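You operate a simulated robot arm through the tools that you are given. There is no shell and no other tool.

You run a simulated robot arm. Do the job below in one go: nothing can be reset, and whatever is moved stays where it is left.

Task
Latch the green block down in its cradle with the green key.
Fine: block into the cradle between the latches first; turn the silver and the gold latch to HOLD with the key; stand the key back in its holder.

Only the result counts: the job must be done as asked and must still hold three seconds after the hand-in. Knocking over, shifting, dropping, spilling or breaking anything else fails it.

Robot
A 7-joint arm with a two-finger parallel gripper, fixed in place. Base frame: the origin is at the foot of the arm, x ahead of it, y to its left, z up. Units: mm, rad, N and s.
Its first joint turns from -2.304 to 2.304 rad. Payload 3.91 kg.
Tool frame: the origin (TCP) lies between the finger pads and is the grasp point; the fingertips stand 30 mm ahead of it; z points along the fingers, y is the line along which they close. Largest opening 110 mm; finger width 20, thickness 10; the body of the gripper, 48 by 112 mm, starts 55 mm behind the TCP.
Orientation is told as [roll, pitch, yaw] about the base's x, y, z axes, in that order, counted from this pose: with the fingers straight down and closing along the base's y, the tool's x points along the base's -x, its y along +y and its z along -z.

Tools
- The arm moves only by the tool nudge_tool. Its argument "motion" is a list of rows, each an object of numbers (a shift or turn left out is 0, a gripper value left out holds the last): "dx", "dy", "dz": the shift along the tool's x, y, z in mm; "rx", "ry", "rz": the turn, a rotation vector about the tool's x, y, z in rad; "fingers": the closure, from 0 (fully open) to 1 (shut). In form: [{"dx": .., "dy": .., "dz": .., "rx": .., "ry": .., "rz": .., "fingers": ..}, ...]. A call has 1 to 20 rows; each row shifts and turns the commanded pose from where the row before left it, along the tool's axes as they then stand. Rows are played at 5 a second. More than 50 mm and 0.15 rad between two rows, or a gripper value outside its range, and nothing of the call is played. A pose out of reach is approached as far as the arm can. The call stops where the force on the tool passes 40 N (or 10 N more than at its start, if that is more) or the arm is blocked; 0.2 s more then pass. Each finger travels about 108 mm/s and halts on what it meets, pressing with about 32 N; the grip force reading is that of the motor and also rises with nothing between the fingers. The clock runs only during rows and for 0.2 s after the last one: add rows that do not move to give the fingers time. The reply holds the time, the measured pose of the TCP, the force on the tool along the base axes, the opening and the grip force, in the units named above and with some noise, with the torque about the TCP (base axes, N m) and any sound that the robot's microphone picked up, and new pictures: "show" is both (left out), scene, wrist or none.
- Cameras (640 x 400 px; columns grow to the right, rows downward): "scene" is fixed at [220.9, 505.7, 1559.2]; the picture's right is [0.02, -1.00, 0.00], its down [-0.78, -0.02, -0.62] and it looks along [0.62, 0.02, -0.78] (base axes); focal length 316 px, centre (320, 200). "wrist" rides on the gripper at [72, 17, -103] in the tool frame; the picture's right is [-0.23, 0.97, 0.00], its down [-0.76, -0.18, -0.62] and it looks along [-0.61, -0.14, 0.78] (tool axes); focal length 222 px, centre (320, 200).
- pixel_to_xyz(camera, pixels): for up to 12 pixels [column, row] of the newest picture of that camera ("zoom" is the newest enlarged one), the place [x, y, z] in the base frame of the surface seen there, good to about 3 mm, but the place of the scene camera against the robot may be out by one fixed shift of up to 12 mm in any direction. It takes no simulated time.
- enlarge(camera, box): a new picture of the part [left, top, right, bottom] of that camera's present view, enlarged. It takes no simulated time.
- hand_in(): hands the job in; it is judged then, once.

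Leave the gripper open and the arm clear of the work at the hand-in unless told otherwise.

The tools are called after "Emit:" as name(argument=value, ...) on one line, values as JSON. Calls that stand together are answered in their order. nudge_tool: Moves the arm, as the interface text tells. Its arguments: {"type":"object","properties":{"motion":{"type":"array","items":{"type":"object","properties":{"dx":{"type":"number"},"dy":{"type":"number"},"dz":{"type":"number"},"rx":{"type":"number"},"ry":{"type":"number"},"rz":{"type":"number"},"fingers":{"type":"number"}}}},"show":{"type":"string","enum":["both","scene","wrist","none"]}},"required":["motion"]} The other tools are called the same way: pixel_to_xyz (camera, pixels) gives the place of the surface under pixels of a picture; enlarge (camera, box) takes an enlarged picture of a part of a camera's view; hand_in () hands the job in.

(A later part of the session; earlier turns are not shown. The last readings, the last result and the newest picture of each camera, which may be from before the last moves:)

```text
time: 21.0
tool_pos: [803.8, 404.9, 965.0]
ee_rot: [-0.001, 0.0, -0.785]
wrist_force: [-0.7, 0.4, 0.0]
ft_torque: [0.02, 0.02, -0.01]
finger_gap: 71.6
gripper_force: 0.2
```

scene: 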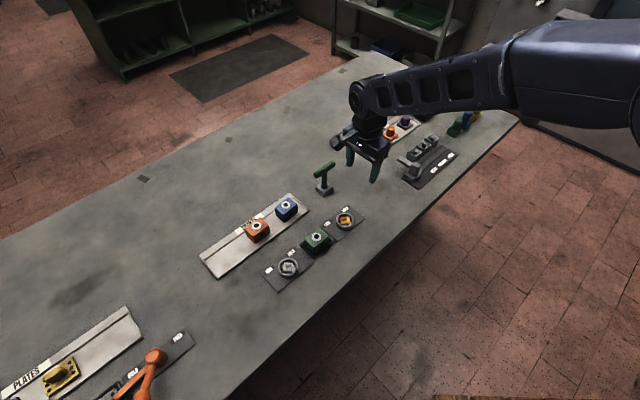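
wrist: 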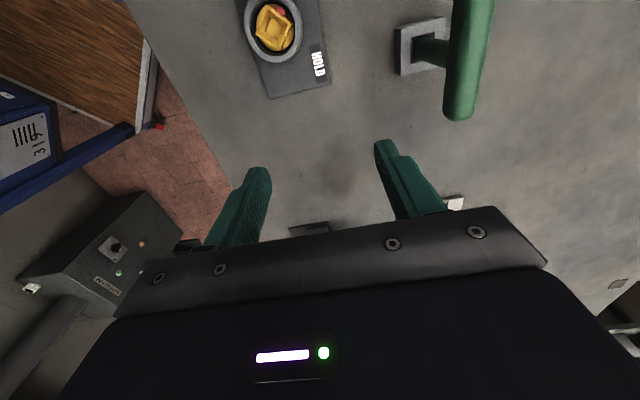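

The key handle appears at (468,60) in the wrist view, cut off at the top. I'll shift a bit along tool +x and view again, plus a scene zoom of the key.

Emit:
nudge_tool(motion=[{"dx": 25}, {"dx": 25}, {}, {}])

Emit:
enlarge(camera="scene", box=[295, 150, 355, 200])

```text
time: 22.0
tool_pos: [768.3, 440.9, 965.6]
ee_rot: [-0.001, 0.001, -0.786]
wrist_force: [-0.5, 0.1, 0.6]
ft_torque: [-0.01, 0.04, 0.02]
finger_gap: 71.6
gripper_force: 0.1
```

scene: 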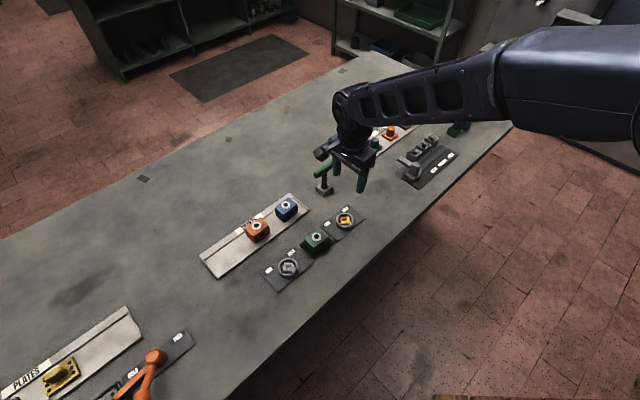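
wrist: 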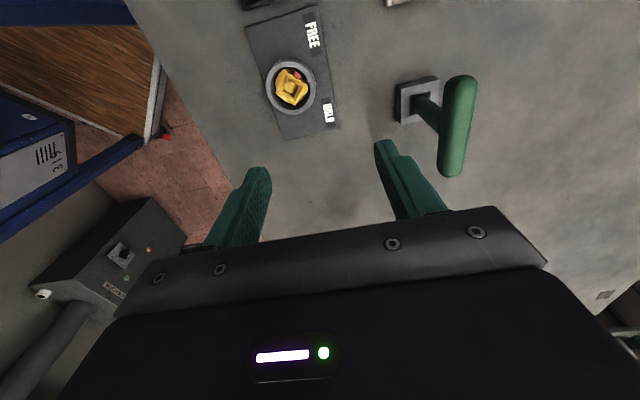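

```text
8.00 times, centred on (325, 175) of scene
```

zoom: 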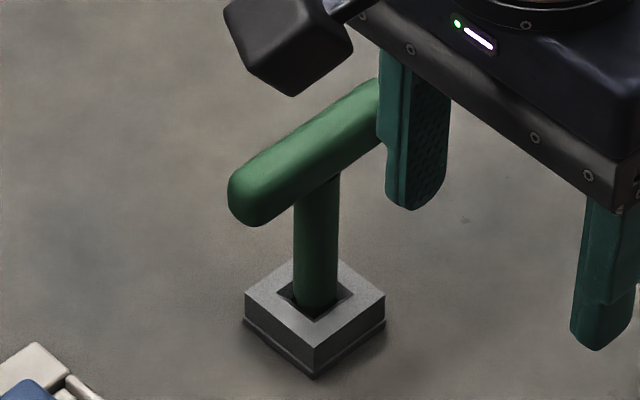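

Now I'll zoom into the wrist view of the key and measure handle edges and the holder.

Emit:
enlarge(camera="wrist", box=[380, 60, 500, 190])

```text
3.08 times, centred on (440, 125) of wrist
```

zoom: 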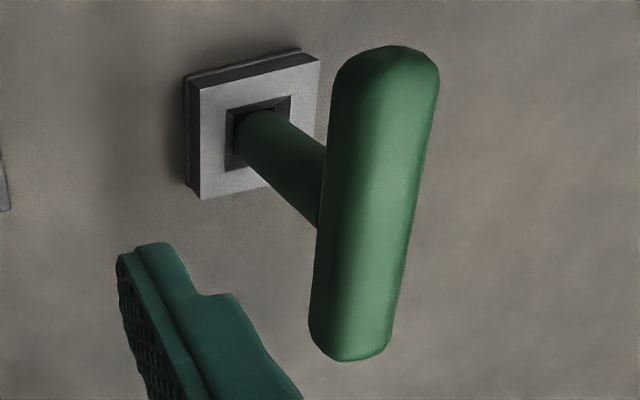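

Emit:
pixel_to_xyz(camera="zoom", pixels=[[387, 50], [350, 350], [372, 200], [335, 100], [435, 100], [320, 300], [395, 300], [375, 100], [358, 300], [330, 200], [415, 200], [365, 340]])

Emit:
pixel_to_xyz(camera="zoom", pixels=[[202, 90], [318, 62], [202, 196], [312, 130], [228, 110], [290, 98], [228, 168], [258, 80], [210, 145], [250, 120], [290, 160], [310, 200]])

```text
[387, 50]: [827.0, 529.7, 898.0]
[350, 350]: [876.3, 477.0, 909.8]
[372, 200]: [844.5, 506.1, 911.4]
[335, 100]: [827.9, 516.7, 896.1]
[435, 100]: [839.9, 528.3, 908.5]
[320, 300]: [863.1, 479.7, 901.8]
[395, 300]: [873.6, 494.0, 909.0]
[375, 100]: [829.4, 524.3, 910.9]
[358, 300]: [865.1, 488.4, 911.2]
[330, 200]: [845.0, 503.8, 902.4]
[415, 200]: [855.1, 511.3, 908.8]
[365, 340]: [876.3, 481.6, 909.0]
```

```text
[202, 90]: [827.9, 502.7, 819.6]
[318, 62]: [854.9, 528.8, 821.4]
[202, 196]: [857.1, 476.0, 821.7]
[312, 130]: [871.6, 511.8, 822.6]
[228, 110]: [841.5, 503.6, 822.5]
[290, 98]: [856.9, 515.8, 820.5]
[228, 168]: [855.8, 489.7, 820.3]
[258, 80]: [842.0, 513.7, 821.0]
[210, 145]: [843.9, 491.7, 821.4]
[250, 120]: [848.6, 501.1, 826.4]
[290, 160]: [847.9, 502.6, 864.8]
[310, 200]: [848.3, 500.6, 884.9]
```

Holder centre ≈ (856, 502.5), shaft upright, handle diameter ≈17, top z≈911, centre ≈ (854.5, 502.5). This is at radius ≈ 990, so I'll test the reach at z=965 (fingertips at 935, above the handle).

Emit:
nudge_tool(motion=[{"dx": -5.8, "dy": 34.7}, {"dx": -5.8, "dy": 34.7}, {"dx": -5.9, "dy": 34.6}, {}, {}, {}])

```text
time: 23.4
tool_pos: [854.6, 501.3, 964.9]
ee_rot: [-0.001, -0.001, -0.784]
wrist_force: [0.4, -0.2, -0.6]
ft_torque: [0.0, 0.02, 0.01]
finger_gap: 71.4
gripper_force: 0.0
```

scene: 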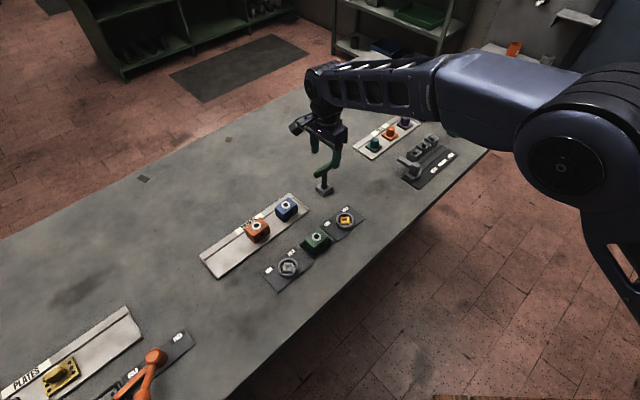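
wrist: 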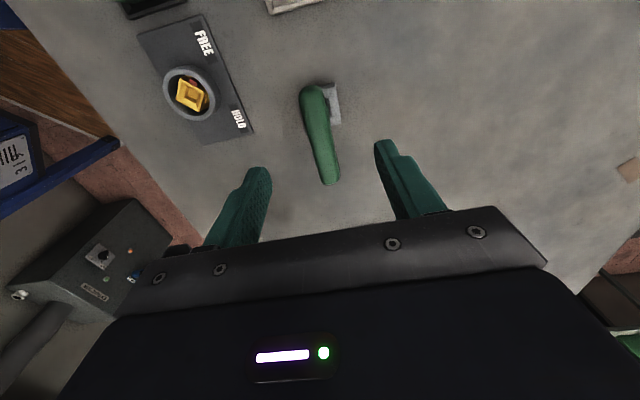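

Reached. The handle now lies between the fingers in view. I'll zoom to re-measure its centre from here.

Emit:
enlarge(camera="wrist", box=[275, 75, 375, 195])

```text
3.33 times, centred on (325, 135) of wrist
```

zoom: 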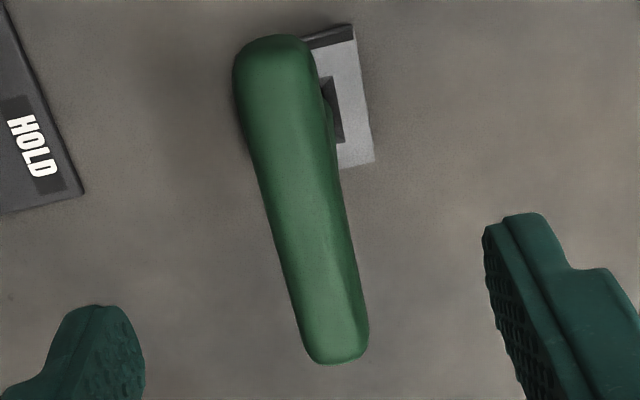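

Emit:
pixel_to_xyz(camera="zoom", pixels=[[270, 42], [340, 355], [305, 200], [240, 90], [312, 80], [268, 200], [342, 190], [295, 300], [360, 290], [280, 80], [325, 300], [335, 345]])

```text
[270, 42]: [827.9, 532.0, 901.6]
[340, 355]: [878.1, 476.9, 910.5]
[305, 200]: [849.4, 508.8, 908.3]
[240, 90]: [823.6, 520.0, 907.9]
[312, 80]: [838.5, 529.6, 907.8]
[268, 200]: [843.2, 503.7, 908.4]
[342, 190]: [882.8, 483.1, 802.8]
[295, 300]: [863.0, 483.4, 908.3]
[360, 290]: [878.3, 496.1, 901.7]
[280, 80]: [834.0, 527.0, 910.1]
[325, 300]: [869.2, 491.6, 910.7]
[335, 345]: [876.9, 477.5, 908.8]
```

Handle axis: v≈960, u≈-248, top z≈911, at -45°. I'll adjust by (dx +1, dy +1) and lower 62 mm so the pads straddle the bar.

Emit:
nudge_tool(motion=[{"dx": 1, "dy": 1, "dz": 15}, {"dz": 20}, {"dz": 20}, {"dz": 7}, {}, {}])

```text
time: 24.8
tool_pos: [854.9, 501.0, 902.4]
ee_rot: [-0.001, 0.0, -0.786]
wrist_force: [-0.6, 1.2, -0.1]
ft_torque: [-0.02, 0.02, 0.04]
finger_gap: 71.4
gripper_force: 0.0
```

scene: 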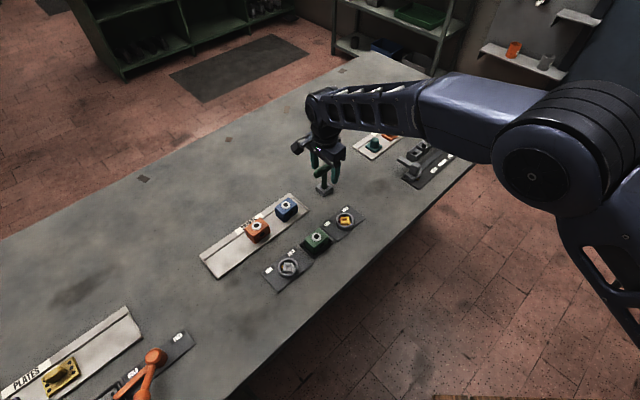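
wrist: 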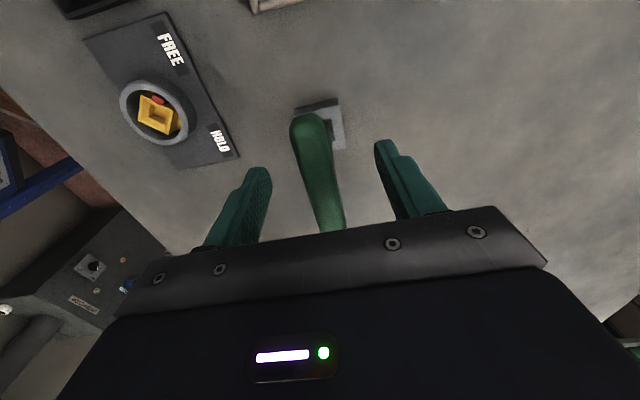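

Before closing, I'll check the handle's lateral place once more relative to the fingers.

Emit:
pixel_to_xyz(camera="wrist", pixels=[[290, 130], [328, 130], [298, 160], [333, 160], [308, 195], [340, 195], [310, 130], [316, 160], [308, 115], [246, 175], [272, 180], [385, 145]])

Emit:
enlarge(camera="wrist", box=[220, 90, 420, 235])

```text
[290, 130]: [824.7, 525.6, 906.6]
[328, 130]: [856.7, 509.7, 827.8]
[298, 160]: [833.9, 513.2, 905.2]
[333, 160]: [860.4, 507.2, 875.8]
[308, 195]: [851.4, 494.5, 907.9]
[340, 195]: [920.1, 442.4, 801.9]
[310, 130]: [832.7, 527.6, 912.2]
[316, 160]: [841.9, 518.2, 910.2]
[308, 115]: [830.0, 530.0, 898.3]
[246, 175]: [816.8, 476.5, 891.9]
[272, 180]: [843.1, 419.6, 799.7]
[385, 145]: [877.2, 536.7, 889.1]
```

```text
2.76 times, centred on (320, 162) of wrist
```

zoom: 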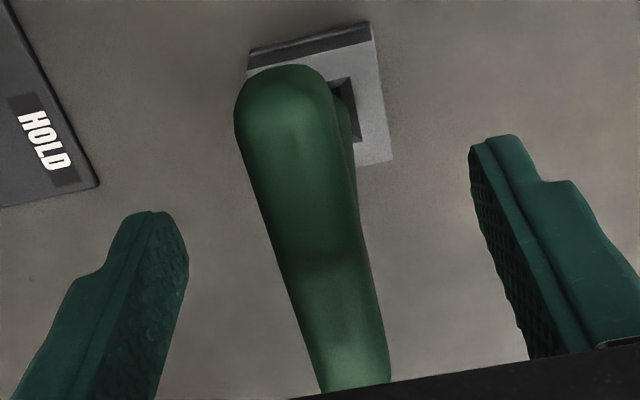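

Handle v≈961, so I'll nudge dy +0.8 and close the fingers in stages.

Emit:
nudge_tool(motion=[{"dy": 0.8}, {"fingers": 0.6}, {"fingers": 0.75}, {"fingers": 0.82}, {"fingers": 0.9}, {"fingers": 1.0}, {}, {}])

```text
time: 26.6
tool_pos: [855.3, 503.2, 903.0]
ee_rot: [-0.001, 0.0, -0.785]
wrist_force: [0.0, 0.1, 0.1]
ft_torque: [0.04, -0.02, 0.0]
finger_gap: 17.5
gripper_force: 32.3
```

scene: 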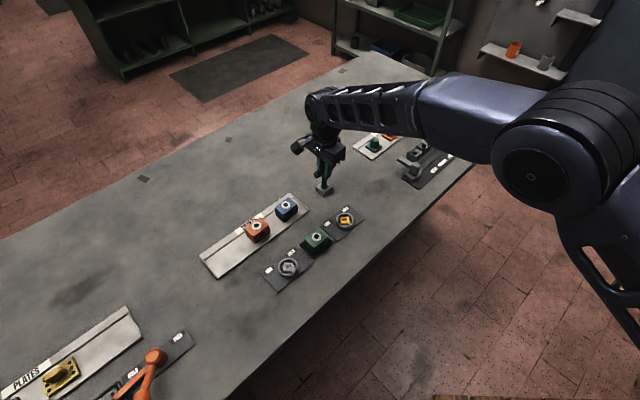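
wrist: 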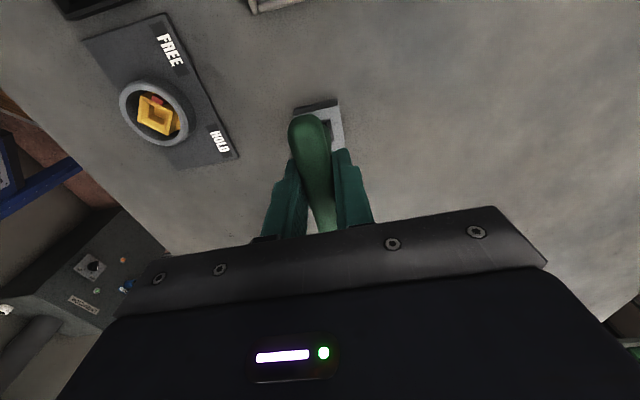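

The key is gripped (gap 17.5, no side forces). I'll lift it straight up slowly.

Emit:
nudge_tool(motion=[{"dz": -4}, {"dz": -6}, {"dz": -10}, {"dz": -15}, {"dz": -15}, {"dz": -15}, {}, {}])

```text
time: 28.4
tool_pos: [854.5, 502.7, 967.2]
ee_rot: [0.0, -0.001, -0.785]
wrist_force: [-0.8, 0.2, -1.3]
ft_torque: [-0.02, 0.01, -0.02]
finger_gap: 17.6
gripper_force: 32.1
```

scene: 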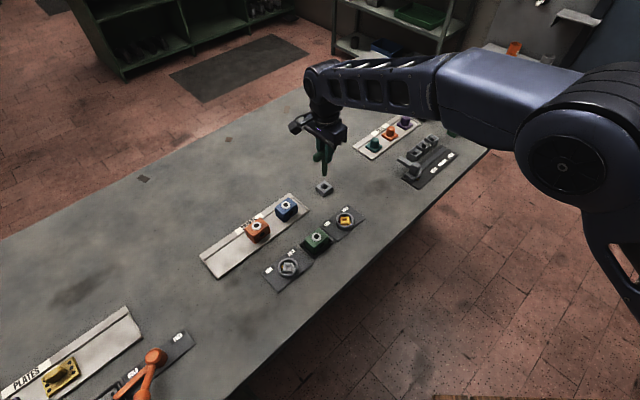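
wrist: 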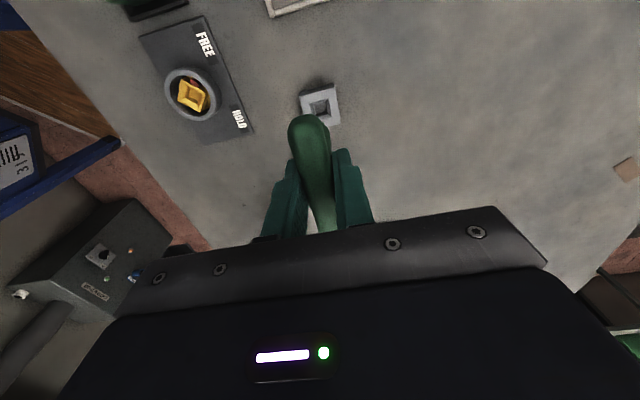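

The key is out and clear. I'll zoom on the empty holder (321,103) for its exact place, and on the key's lower end in the scene view.

Emit:
enlarge(camera="scene", box=[300, 140, 350, 200])

Emit:
enlarge(camera="wrist", box=[290, 75, 350, 135])

```text
6.67 times, centred on (325, 170) of scene
```

zoom: 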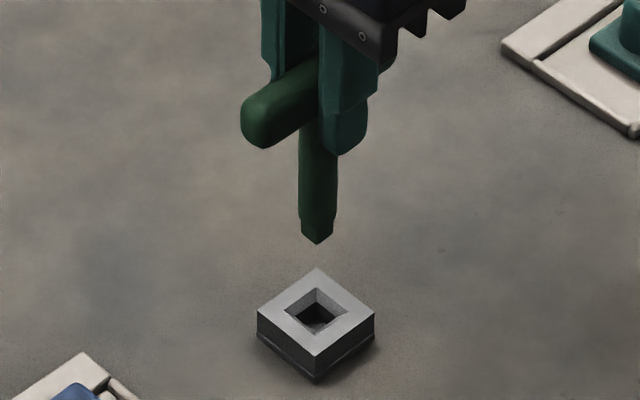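

```text
6.67 times, centred on (320, 105) of wrist
```

zoom: 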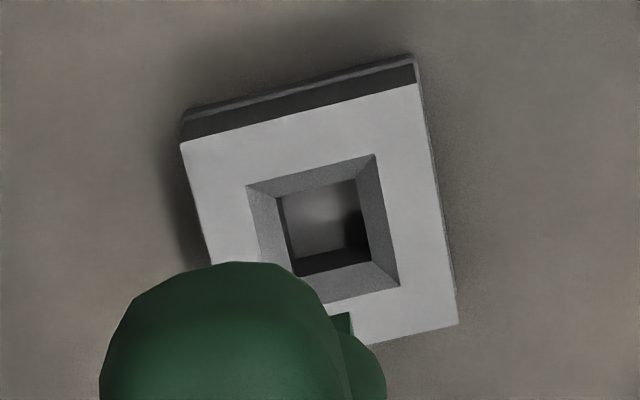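

Emit:
pixel_to_xyz(camera="zoom", pixels=[[184, 146], [416, 86], [456, 322], [248, 186], [374, 156], [397, 285], [278, 198], [355, 181], [368, 258], [300, 272], [320, 160], [430, 200]])

Emit:
pixel_to_xyz(camera="scene", pixels=[[323.5, 174], [323.5, 170], [321, 173], [326, 173], [323.5, 166]])

```text
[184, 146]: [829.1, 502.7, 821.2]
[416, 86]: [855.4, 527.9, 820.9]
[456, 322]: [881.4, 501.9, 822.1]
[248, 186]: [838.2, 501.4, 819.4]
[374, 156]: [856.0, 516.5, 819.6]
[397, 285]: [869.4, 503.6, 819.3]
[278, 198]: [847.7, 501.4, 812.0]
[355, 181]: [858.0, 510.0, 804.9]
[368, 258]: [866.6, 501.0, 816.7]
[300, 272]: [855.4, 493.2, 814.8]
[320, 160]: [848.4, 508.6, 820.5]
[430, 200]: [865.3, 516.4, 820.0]
```

```text
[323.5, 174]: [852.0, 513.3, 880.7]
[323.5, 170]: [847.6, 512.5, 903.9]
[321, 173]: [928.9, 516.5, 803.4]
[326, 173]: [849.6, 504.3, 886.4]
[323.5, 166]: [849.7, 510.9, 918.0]
```

Holder centre ≈ (855.3, 502.3), in line with the TCP, so the key axis is within about 1 mm of the TCP. I'll get the height of the key's lower tip.

Emit:
enlarge(camera="scene", box=[312, 160, 336, 182])

```text
16.00 times, centred on (324, 171) of scene
```

zoom: 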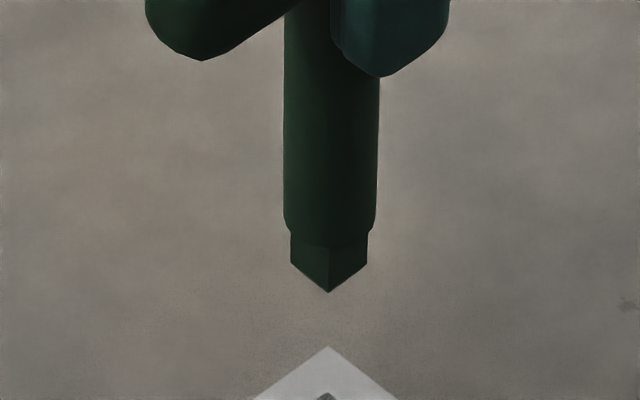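

Emit:
pixel_to_xyz(camera="zoom", pixels=[[328, 288], [328, 280], [328, 240], [328, 200], [295, 262], [362, 262], [328, 100], [290, 180], [374, 180], [296, 240], [364, 240], [310, 265]])

```text
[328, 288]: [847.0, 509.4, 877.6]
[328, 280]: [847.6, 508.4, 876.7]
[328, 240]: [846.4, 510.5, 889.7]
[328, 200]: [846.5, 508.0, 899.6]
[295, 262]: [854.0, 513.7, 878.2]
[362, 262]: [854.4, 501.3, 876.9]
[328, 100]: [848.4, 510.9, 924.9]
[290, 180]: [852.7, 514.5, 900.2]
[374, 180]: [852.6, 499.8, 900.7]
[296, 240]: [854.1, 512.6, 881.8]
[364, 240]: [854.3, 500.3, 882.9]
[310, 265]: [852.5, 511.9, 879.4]
```

Key bit: about 10 mm square, sides parallel to the handle, bottom ≈ 90.5 mm below the TCP. I'll carry it at this height to (626, 548), where the wrist camera looks down on the silver latch.

Emit:
nudge_tool(motion=[{"dx": 32.3, "dy": -21.6}, {"dx": 32.3, "dy": -21.6}, {"dx": 32.3, "dy": -21.6}, {"dx": 32.3, "dy": -21.6}, {"dx": 32.3, "dy": -21.5}, {"dx": 32.2, "dy": -21.5}, {}, {}, {}])

```text
time: 30.4
tool_pos: [624.5, 546.9, 968.1]
ee_rot: [-0.001, 0.0, -0.785]
wrist_force: [-0.7, 0.5, -1.7]
ft_torque: [0.02, 0.0, -0.02]
finger_gap: 17.7
gripper_force: 32.3
```

scene: 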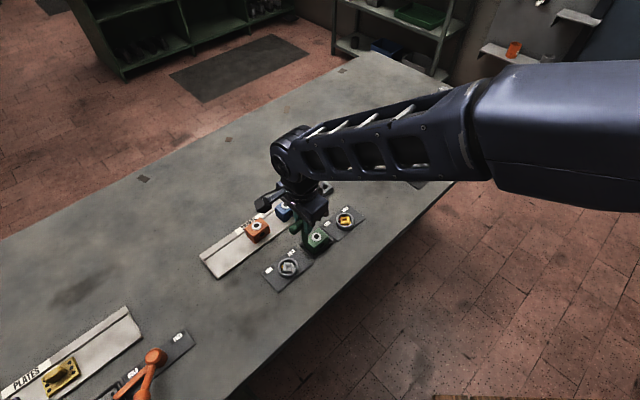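
wrist: 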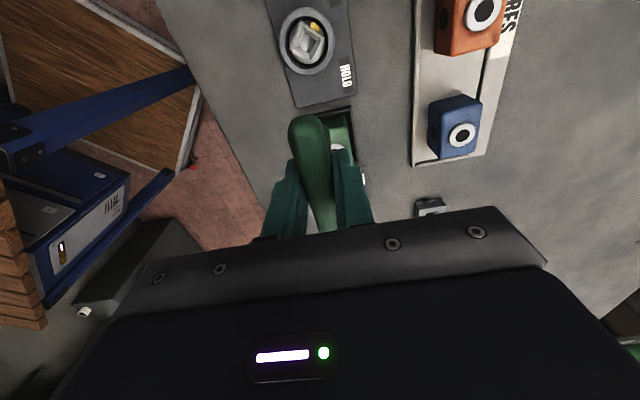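

The silver latch is at (306,42) in the wrist view. I'll zoom in and measure its socket.

Emit:
enlarge(camera="wrist", box=[276, 8, 336, 78])

```text
5.71 times, centred on (306, 43) of wrist
```

zoom: 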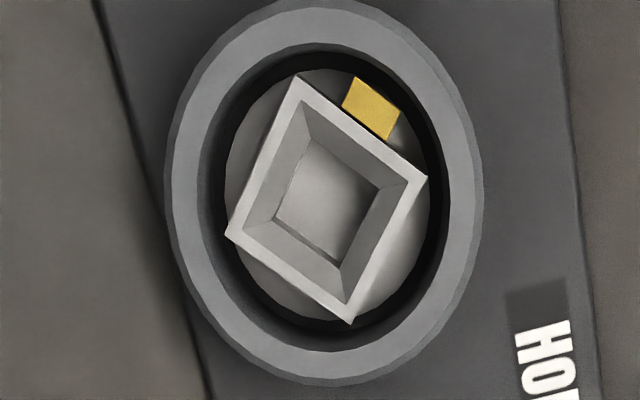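

Emit:
pixel_to_xyz(camera="zoom", pixels=[[299, 84], [420, 178], [348, 316], [234, 235], [316, 142], [376, 187], [338, 257], [280, 218], [327, 200], [372, 105], [190, 185], [463, 195]])

Emit:
pixel_to_xyz(camera="zoom", pixels=[[302, 86], [418, 176], [346, 312], [236, 232], [300, 20], [340, 368], [320, 195], [330, 205], [310, 180], [345, 210], [245, 60], [420, 320]])

```text
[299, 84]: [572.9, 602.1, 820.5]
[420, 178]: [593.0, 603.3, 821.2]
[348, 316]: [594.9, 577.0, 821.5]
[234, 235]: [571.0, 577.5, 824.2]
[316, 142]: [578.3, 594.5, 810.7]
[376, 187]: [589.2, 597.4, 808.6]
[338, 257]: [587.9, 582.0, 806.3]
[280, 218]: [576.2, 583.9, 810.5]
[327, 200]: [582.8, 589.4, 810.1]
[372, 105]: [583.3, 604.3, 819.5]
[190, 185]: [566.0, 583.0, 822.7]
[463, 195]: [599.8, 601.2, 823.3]
```

```text
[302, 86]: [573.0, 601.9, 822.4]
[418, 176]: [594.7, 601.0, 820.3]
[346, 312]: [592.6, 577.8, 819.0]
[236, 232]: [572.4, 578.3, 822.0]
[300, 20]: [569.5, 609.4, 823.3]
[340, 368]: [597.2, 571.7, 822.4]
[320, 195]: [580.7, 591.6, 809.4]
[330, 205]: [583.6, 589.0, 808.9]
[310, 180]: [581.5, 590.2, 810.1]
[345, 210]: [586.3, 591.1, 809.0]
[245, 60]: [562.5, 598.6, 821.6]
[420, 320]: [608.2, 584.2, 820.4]
```

Silver socket centre ≈ (583.3, 590.2), floor ≈ 12 mm wide, sides along base x/y. I'll rotate the key by +45° (yaw → 0) here in the air, then read the pose again.

Emit:
nudge_tool(motion=[{"rz": -0.131}, {"rz": -0.131}, {"rz": -0.131}, {"rz": -0.131}, {"rz": -0.131}, {"rz": -0.1304}, {}, {}])

Emit:
nudge_tool(motion=[{}], show="none")

Emit:
nudge_tool(motion=[{}], show="none")

Emit:
nudge_tool(motion=[{}], show="none")

```text
time: 32.2
tool_pos: [625.6, 547.8, 966.9]
ee_rot: [0.0, 0.001, 0.002]
wrist_force: [0.7, 0.7, -1.0]
ft_torque: [0.03, 0.01, 0.0]
finger_gap: 17.5
gripper_force: 32.0
```

scene: 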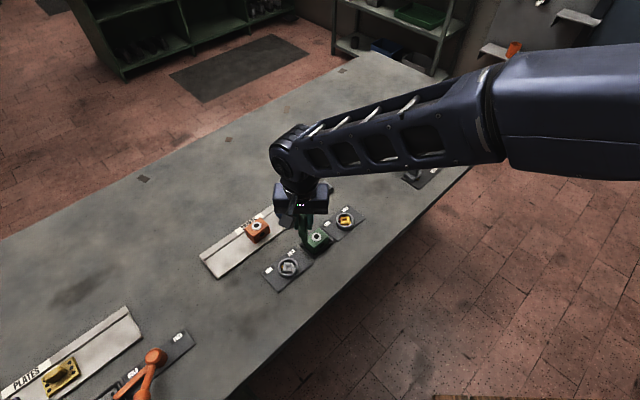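
wrist: 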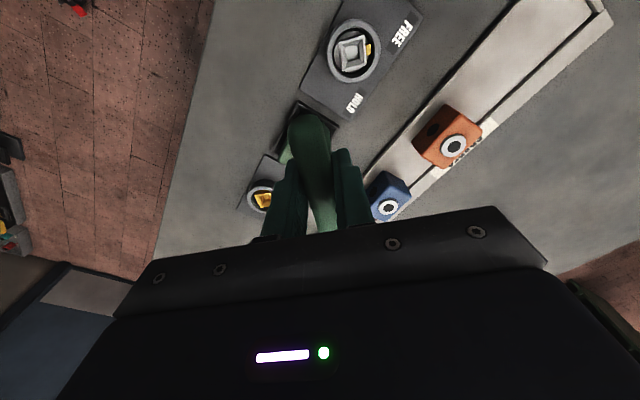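

```text
time: 32.6
tool_pos: [626.3, 547.8, 967.7]
ee_rot: [0.0, 0.0, 0.002]
wrist_force: [-0.3, -0.2, -1.3]
ft_torque: [-0.03, -0.01, 0.01]
finger_gap: 17.8
gripper_force: 32.1
```

```text
time: 33.0
tool_pos: [625.3, 549.0, 967.8]
ee_rot: [-0.002, 0.001, 0.0]
wrist_force: [0.4, -0.6, -1.4]
ft_torque: [-0.01, -0.03, 0.0]
finger_gap: 17.5
gripper_force: 31.9
```

```text
time: 33.4
tool_pos: [626.4, 547.7, 968.3]
ee_rot: [-0.001, 0.0, -0.001]
wrist_force: [0.4, 0.2, -0.8]
ft_torque: [0.0, 0.0, 0.05]
finger_gap: 17.6
gripper_force: 32.0
```

Readings average (625.9, 548.1, 967.7), matching my commanded pose. I'll move over the silver socket and lower to z≈926 (bit ≈ 12 mm above the socket rim).

Emit:
nudge_tool(motion=[{"dx": 21.4, "dy": 21.2}, {"dx": 21.3, "dy": 21.1}, {}, {"dz": 20}, {"dz": 22}, {}, {}])

Emit:
enlarge(camera="scene", box=[265, 220, 315, 285])

```text
time: 35.0
tool_pos: [582.5, 591.1, 926.2]
ee_rot: [-0.001, 0.0, 0.0]
wrist_force: [0.2, -0.4, -1.1]
ft_torque: [0.0, -0.01, 0.0]
finger_gap: 17.8
gripper_force: 32.3
```

scene: 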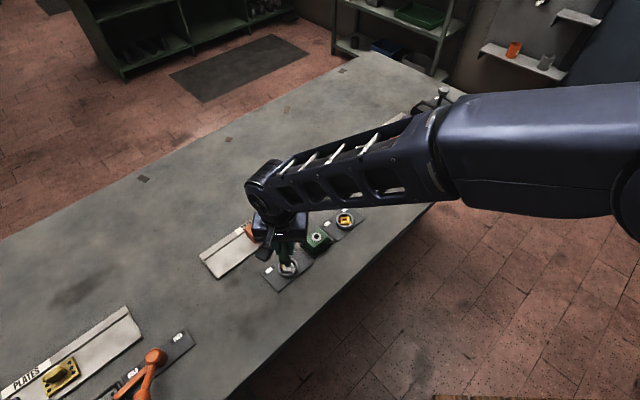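
wrist: 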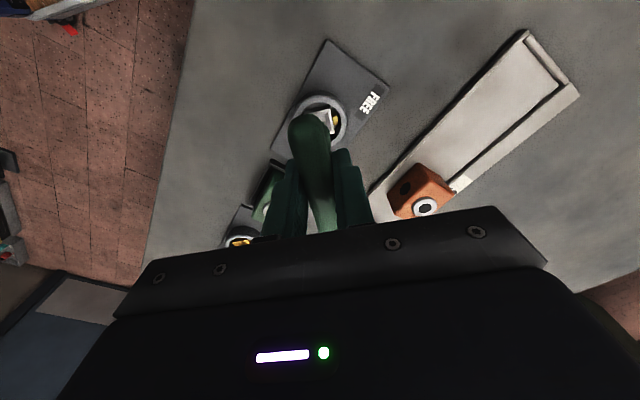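

```text
6.15 times, centred on (290, 252) of scene
```

zoom: 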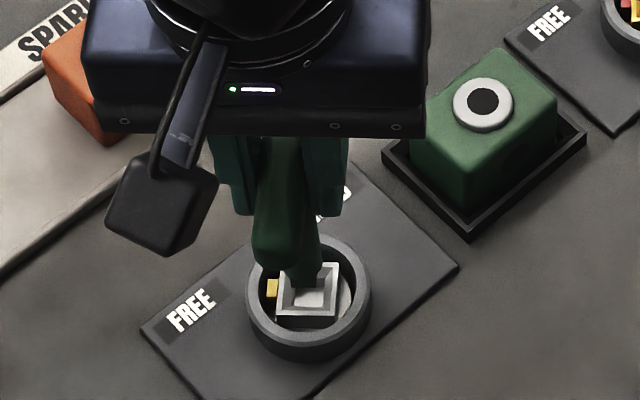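

The bit hangs just above the silver socket. I'll zoom in tightly to compare the bit with the socket centre.

Emit:
enlarge(camera="scene", box=[276, 252, 302, 278])

```text
15.38 times, centred on (289, 265) of scene
```

zoom: 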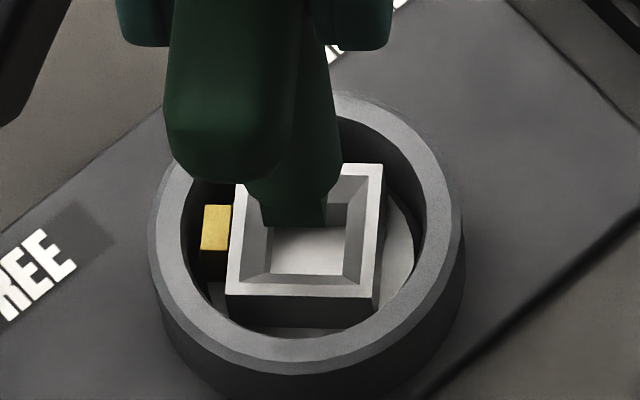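

Emit:
pixel_to_xyz(camera="zoom", pixels=[[266, 221], [324, 221], [295, 221], [295, 212], [268, 215], [322, 215], [378, 168], [370, 292], [231, 288], [239, 180], [310, 293], [377, 230]])

Emit:
pixel_to_xyz(camera="zoom", pixels=[[309, 240], [275, 268], [343, 268], [345, 210], [234, 230], [372, 250], [280, 292], [340, 293], [170, 220], [450, 215], [300, 360], [217, 215]])

```text
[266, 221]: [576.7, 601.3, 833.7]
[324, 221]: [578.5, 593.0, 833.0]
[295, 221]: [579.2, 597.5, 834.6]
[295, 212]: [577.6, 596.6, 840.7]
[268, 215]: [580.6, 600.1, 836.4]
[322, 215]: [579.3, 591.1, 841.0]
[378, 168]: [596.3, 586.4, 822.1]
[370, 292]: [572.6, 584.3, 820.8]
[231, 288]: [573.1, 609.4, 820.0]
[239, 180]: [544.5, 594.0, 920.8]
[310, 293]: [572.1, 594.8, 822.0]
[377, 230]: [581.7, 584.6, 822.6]
```

```text
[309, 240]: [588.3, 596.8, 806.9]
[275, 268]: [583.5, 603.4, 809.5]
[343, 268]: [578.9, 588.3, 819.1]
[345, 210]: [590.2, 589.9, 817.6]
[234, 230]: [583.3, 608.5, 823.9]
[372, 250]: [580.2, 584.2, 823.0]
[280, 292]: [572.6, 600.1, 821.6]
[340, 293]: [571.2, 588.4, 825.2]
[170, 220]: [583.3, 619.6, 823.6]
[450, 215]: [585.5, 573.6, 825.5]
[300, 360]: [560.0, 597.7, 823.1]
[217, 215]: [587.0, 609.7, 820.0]
```

Bit centre (583.5, 596.7) against socket centre (584.2, 596.7) in the same camera: aligned within about 1 mm. I'll lower carefully into the socket.

Emit:
nudge_tool(motion=[{"dz": 6}, {"dz": 5}, {"dz": 4}, {"dz": 3}, {}], show="none")

```text
time: 36.2
tool_pos: [583.4, 591.5, 907.3]
ee_rot: [0.0, 0.001, 0.0]
wrist_force: [0.6, -0.1, -1.8]
ft_torque: [0.01, 0.0, 0.03]
finger_gap: 17.9
gripper_force: 32.0
```

At z≈907.5 no contact yet, the bit is about 5 mm inside. I'll continue down in small steps.

Emit:
nudge_tool(motion=[{"dz": 2}, {"dz": 2}, {"dz": 2}, {}], show="none")

```text
time: 37.2
tool_pos: [583.4, 591.3, 903.7]
ee_rot: [0.003, -0.002, -0.001]
wrist_force: [1.3, 0.0, 23.7]
ft_torque: [0.07, -0.11, 0.0]
finger_gap: 17.6
gripper_force: 32.1
```

Contact: 24 N upward at z≈903.7. I'll look at the depth in the scene view.

Emit:
nudge_tool(motion=[{"dz": -0.8}, {}])

Emit:
enlarge(camera="scene", box=[276, 252, 302, 278])

```text
time: 37.8
tool_pos: [583.6, 591.5, 903.6]
ee_rot: [0.001, -0.001, 0.001]
wrist_force: [1.0, 3.8, 19.2]
ft_torque: [0.2, -0.1, 0.01]
finger_gap: 17.6
gripper_force: 32.2
```

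scene: 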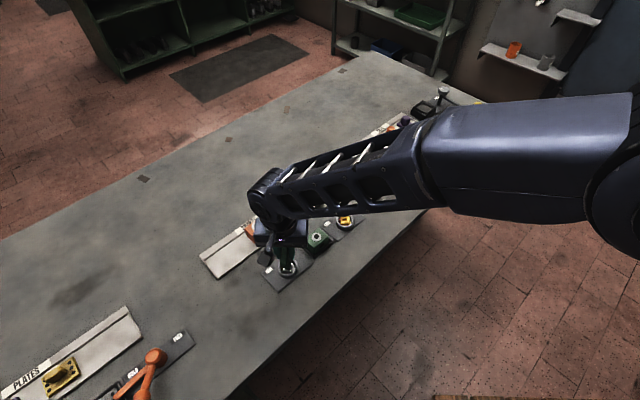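
wrist: 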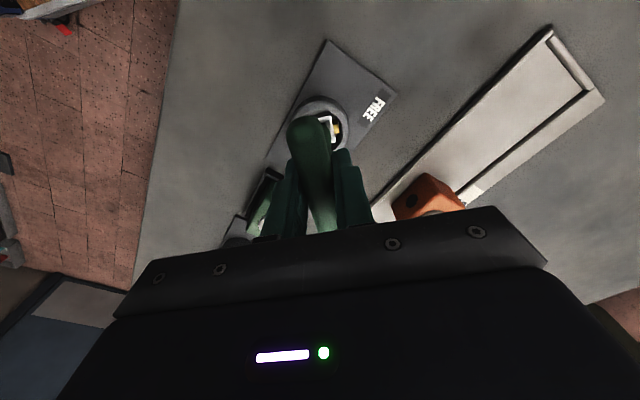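

```text
15.38 times, centred on (289, 265) of scene
```

zoom: 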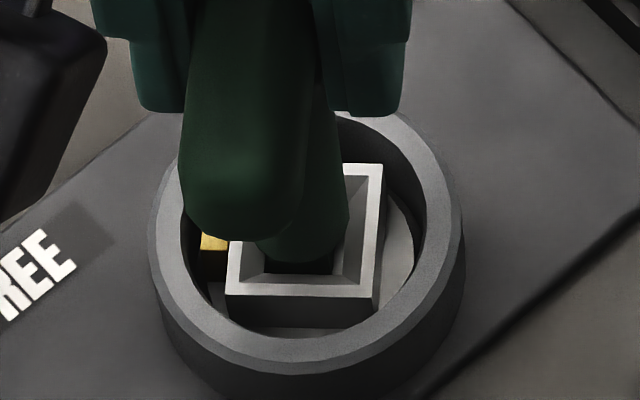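

Emit:
pixel_to_xyz(camera="zoom", pixels=[[300, 200], [300, 230], [300, 245], [300, 255], [300, 260], [300, 266], [300, 271], [285, 268], [320, 268], [300, 276], [342, 262], [340, 200]])

Emit:
enlarge(camera="scene", box=[283, 260, 297, 274])

Emit:
enlarge(camera="wrist", box=[285, 80, 365, 160])

```text
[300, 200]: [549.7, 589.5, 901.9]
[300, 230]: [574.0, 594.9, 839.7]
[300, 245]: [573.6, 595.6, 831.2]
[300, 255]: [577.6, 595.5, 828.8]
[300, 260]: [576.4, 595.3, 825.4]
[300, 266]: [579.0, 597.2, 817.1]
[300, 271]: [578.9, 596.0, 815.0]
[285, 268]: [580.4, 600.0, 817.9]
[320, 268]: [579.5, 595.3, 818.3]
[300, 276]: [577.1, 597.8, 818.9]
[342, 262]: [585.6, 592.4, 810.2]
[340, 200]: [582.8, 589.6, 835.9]
```

```text
16.00 times, centred on (290, 267) of scene
```

zoom: 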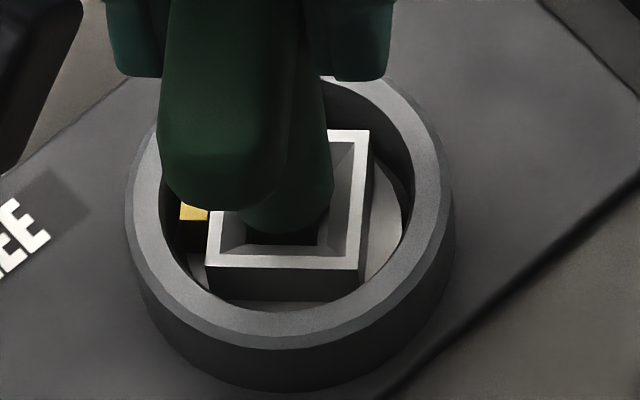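

```text
5.00 times, centred on (325, 120) of wrist
```

zoom: 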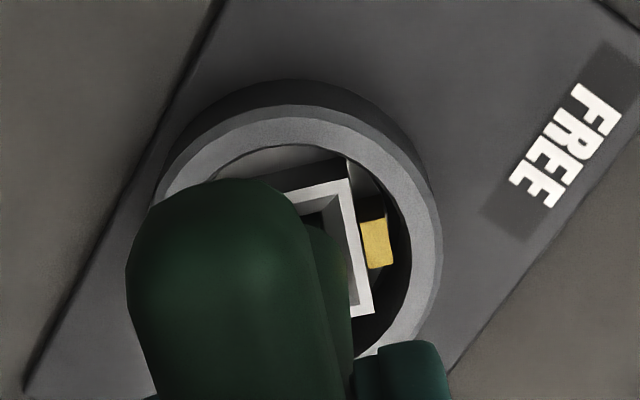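

The bit's shoulder is at z≈826, so the bit end may rest on the funnel slope 3–4 mm above the floor. The side force points +y, so I'll back off 2 mm, shift +0.7 mm in y, and press again gently.

Emit:
nudge_tool(motion=[{"dz": -2}, {"dy": 0.7}, {"dz": 1.5}, {"dz": 1}, {}], show="none")

```text
time: 39.0
tool_pos: [584.0, 591.5, 902.4]
ee_rot: [-0.001, -0.001, 0.001]
wrist_force: [-3.1, -0.5, 11.6]
ft_torque: [-0.08, 0.3, 0.02]
finger_gap: 17.7
gripper_force: 31.3
```

Deeper with less force; now the side force is -x. I'll shift 0.6 mm toward -x (tool +x) and press again.

Emit:
nudge_tool(motion=[{"dz": -1}, {"dx": 0.6}, {"dz": 1}, {"dz": 0.8}, {}], show="none")

```text
time: 40.2
tool_pos: [582.9, 591.9, 902.8]
ee_rot: [0.001, -0.001, -0.001]
wrist_force: [6.3, -2.0, 18.8]
ft_torque: [-0.15, -0.53, 0.0]
finger_gap: 17.9
gripper_force: 31.9
```

The x offset is now bracketed (±), so it's centred to about 0.3 mm and likely on the floor. I'll take back 0.4 mm, relax the push, then try a small clockwise turn of 0.2 rad and watch the torque.

Emit:
nudge_tool(motion=[{"dz": -0.8, "dx": -0.4, "dy": -0.15}, {}, {"rz": 0.1}, {"rz": 0.1}, {}], show="both")

Emit:
enlarge(camera="wrist", box=[285, 80, 365, 160])

Emit:
enlarge(camera="scene", box=[276, 252, 302, 278])

```text
time: 41.4
tool_pos: [582.0, 591.8, 903.6]
ee_rot: [0.0, 0.0, -0.199]
wrist_force: [1.2, 2.5, 9.8]
ft_torque: [0.18, -0.09, 0.04]
finger_gap: 17.5
gripper_force: 32.1
```

scene: 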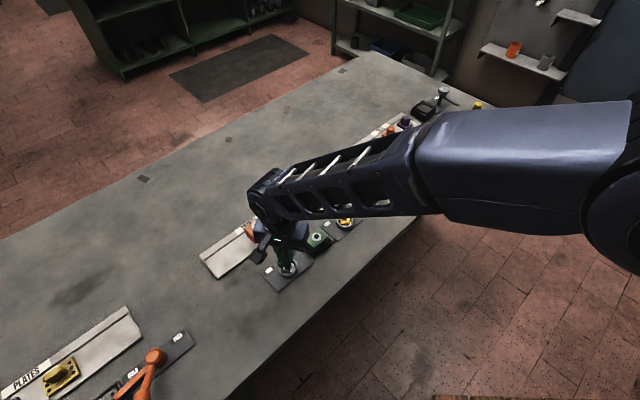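
wrist: 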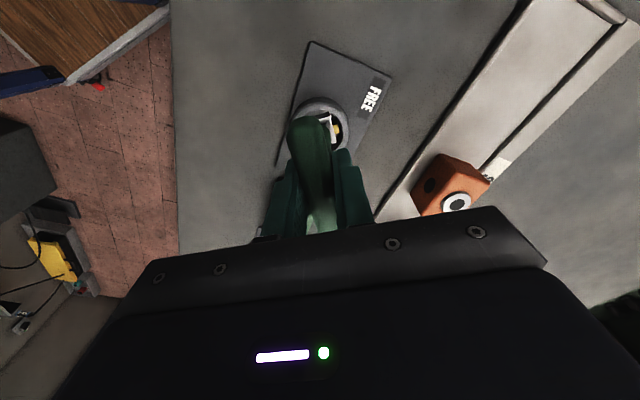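

```text
5.00 times, centred on (325, 120) of wrist
```

zoom: 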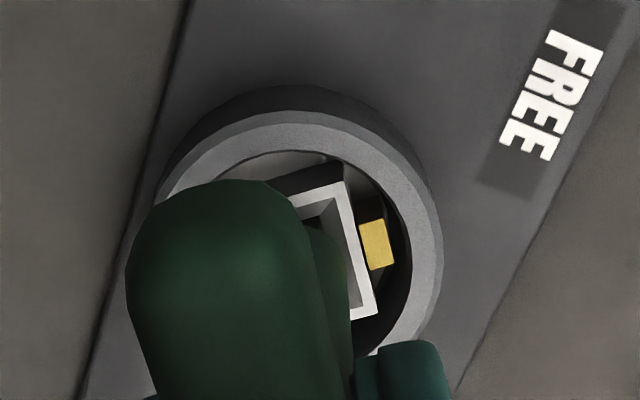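

```text
15.38 times, centred on (289, 265) of scene
```

zoom: 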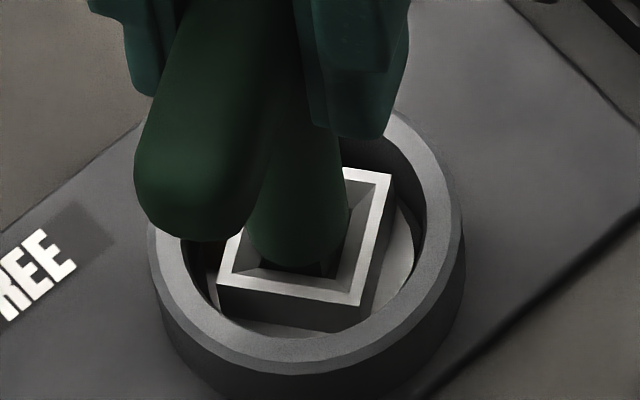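

The latch square and the yellow pointer turn along with the key. I'll continue clockwise in small steps.

Emit:
nudge_tool(motion=[{"rz": 0.1}, {"rz": 0.1}, {"rz": 0.1}, {"rz": 0.1}, {}], show="none")

```text
time: 42.6
tool_pos: [584.3, 592.4, 904.4]
ee_rot: [0.002, 0.001, -0.602]
wrist_force: [1.8, -1.5, 12.9]
ft_torque: [-0.2, -0.11, 0.02]
finger_gap: 17.7
gripper_force: 32.0
```

Emit:
nudge_tool(motion=[{"rz": 0.1}, {"rz": 0.1}, {"rz": 0.1}, {}], show="both")

Emit:
enlarge(camera="wrist", box=[285, 80, 365, 160])

Emit:
enlarge(camera="scene", box=[276, 252, 302, 278])

```text
time: 43.6
tool_pos: [583.2, 590.4, 902.1]
ee_rot: [-0.001, 0.0, -0.901]
wrist_force: [-0.3, -2.3, 15.9]
ft_torque: [-0.28, 0.04, -0.03]
finger_gap: 17.7
gripper_force: 31.8
```

scene: 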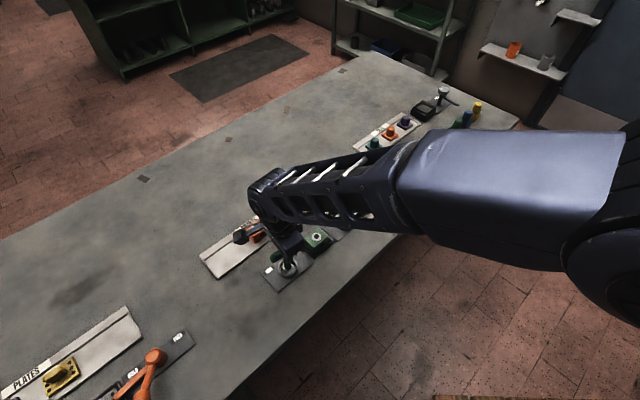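
wrist: 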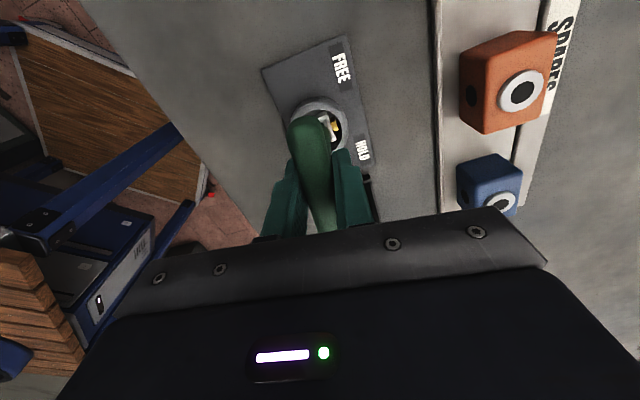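

```text
5.00 times, centred on (325, 120) of wrist
```

zoom: 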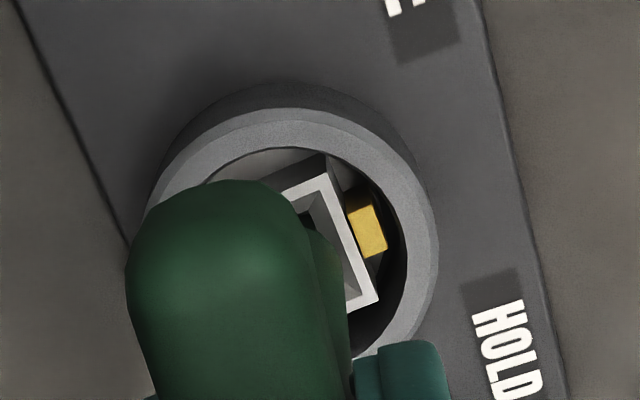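

```text
15.38 times, centred on (289, 265) of scene
```

zoom: 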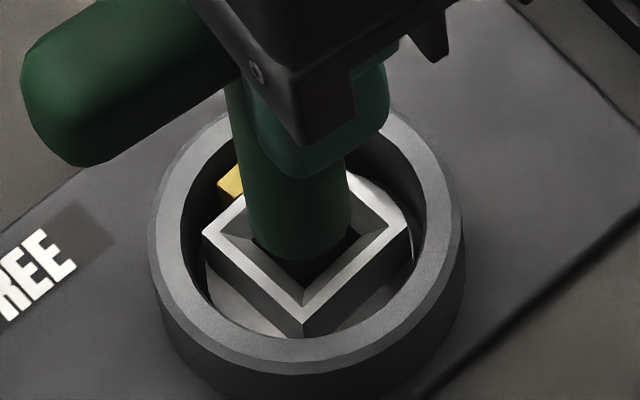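

Key yaw is -0.90; the latch is around 42–45° with some backlash. I'll keep turning.

Emit:
nudge_tool(motion=[{"rz": 0.1}, {"rz": 0.1}, {"rz": 0.1}, {"rz": 0.1}, {}], show="wrist")

Emit:
enlarge(camera="wrist", box=[285, 80, 365, 160])

Emit:
enlarge(camera="scene", box=[276, 252, 302, 278])

```text
time: 44.8
tool_pos: [582.8, 590.7, 903.6]
ee_rot: [0.0, 0.0, -1.299]
wrist_force: [1.0, 2.1, 22.4]
ft_torque: [0.18, 0.03, 0.01]
finger_gap: 17.9
gripper_force: 32.0
```

wrist: 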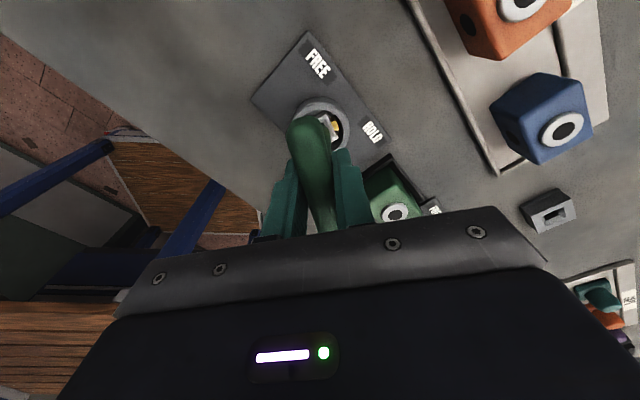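

```text
5.00 times, centred on (325, 120) of wrist
```

zoom: 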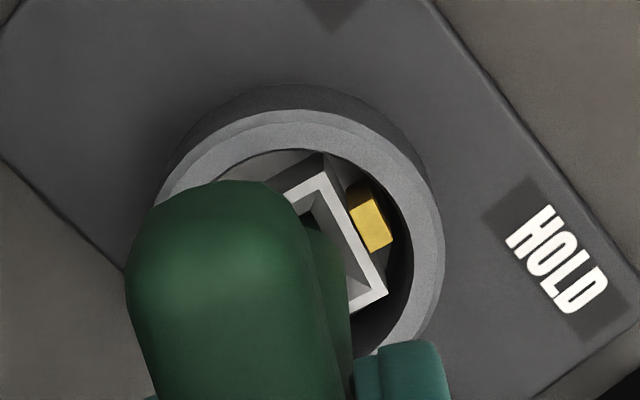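

```text
15.38 times, centred on (289, 265) of scene
```

zoom: 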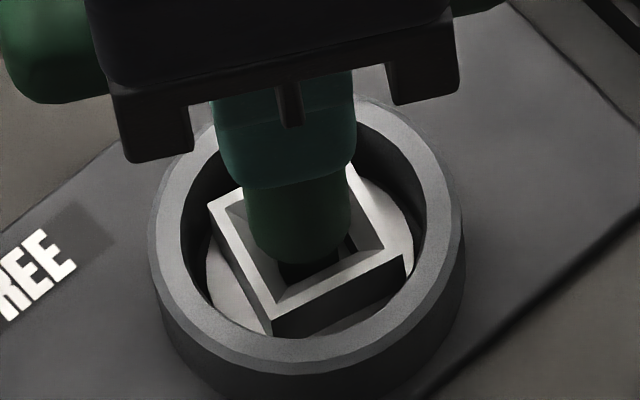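

Still engaged; the upward force is 22 N, so I'll ease up 0.7 mm and continue turning.

Emit:
nudge_tool(motion=[{"dz": -0.7}, {"rz": 0.1}, {"rz": 0.1}, {"rz": 0.1}, {}], show="wrist")

Emit:
enlarge(camera="wrist", box=[285, 80, 365, 160])

Emit:
enlarge(camera="scene", box=[276, 252, 302, 278])

```text
time: 46.0
tool_pos: [584.0, 591.2, 903.9]
ee_rot: [0.001, -0.002, -1.601]
wrist_force: [-3.2, -5.2, 2.1]
ft_torque: [-0.55, 0.28, 0.04]
finger_gap: 17.7
gripper_force: 32.5
```

wrist: 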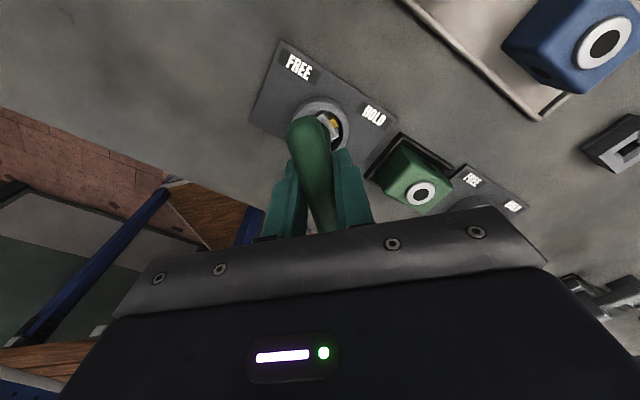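

```text
5.00 times, centred on (325, 120) of wrist
```

zoom: 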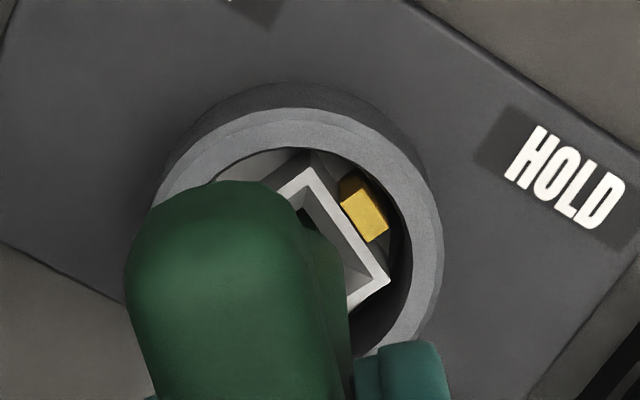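

```text
15.38 times, centred on (289, 265) of scene
```

zoom: 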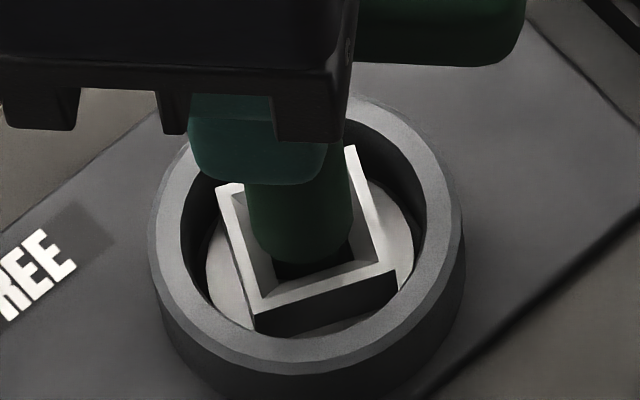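

Key yaw is -1.60, but the square lags. I'll measure the square's corners to find the latch's actual angle.

Emit:
pixel_to_xyz(camera="zoom", pixels=[[257, 308], [392, 270], [353, 152], [222, 190], [325, 289], [240, 255], [374, 215]])

Emit:
enlarge(camera="wrist", box=[305, 90, 365, 150])

```text
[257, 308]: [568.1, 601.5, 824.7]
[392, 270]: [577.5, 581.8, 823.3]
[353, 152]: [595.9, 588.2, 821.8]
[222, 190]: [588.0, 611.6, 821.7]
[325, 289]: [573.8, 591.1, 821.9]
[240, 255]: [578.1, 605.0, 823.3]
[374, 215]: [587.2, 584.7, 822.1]
```

```text
6.67 times, centred on (335, 120) of wrist
```

zoom: 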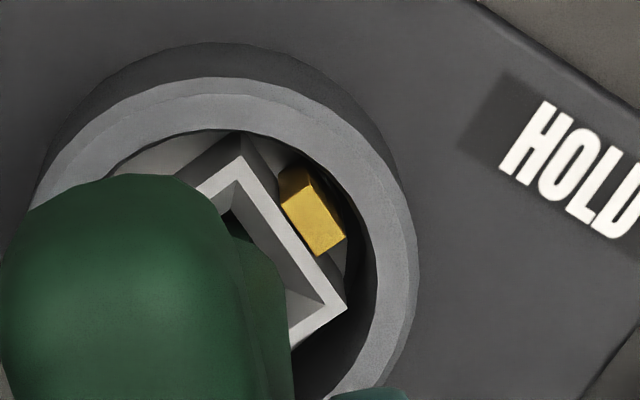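

The square is at about -67° while the key is at -92°, so the bit is probably only in the funnel with growing slip, not in the straight hole. I'll turn the key back to match the square (-1.18 rad), then seat it deeper.

Emit:
nudge_tool(motion=[{"rz": -0.14}, {"rz": -0.14}, {"rz": -0.14}, {}, {}], show="none")

Emit:
nudge_tool(motion=[{"dz": 0.8}, {"dz": 0.8}, {}, {}], show="none")

```text
time: 47.2
tool_pos: [583.0, 590.0, 903.4]
ee_rot: [0.0, -0.002, -1.178]
wrist_force: [0.6, 0.6, -1.5]
ft_torque: [0.01, -0.01, 0.0]
finger_gap: 17.6
gripper_force: 32.0
```

```text
time: 48.2
tool_pos: [584.0, 591.4, 903.0]
ee_rot: [0.002, 0.0, -1.18]
wrist_force: [1.6, -4.4, 18.4]
ft_torque: [-0.48, -0.1, -0.01]
finger_gap: 17.4
gripper_force: 32.2
```

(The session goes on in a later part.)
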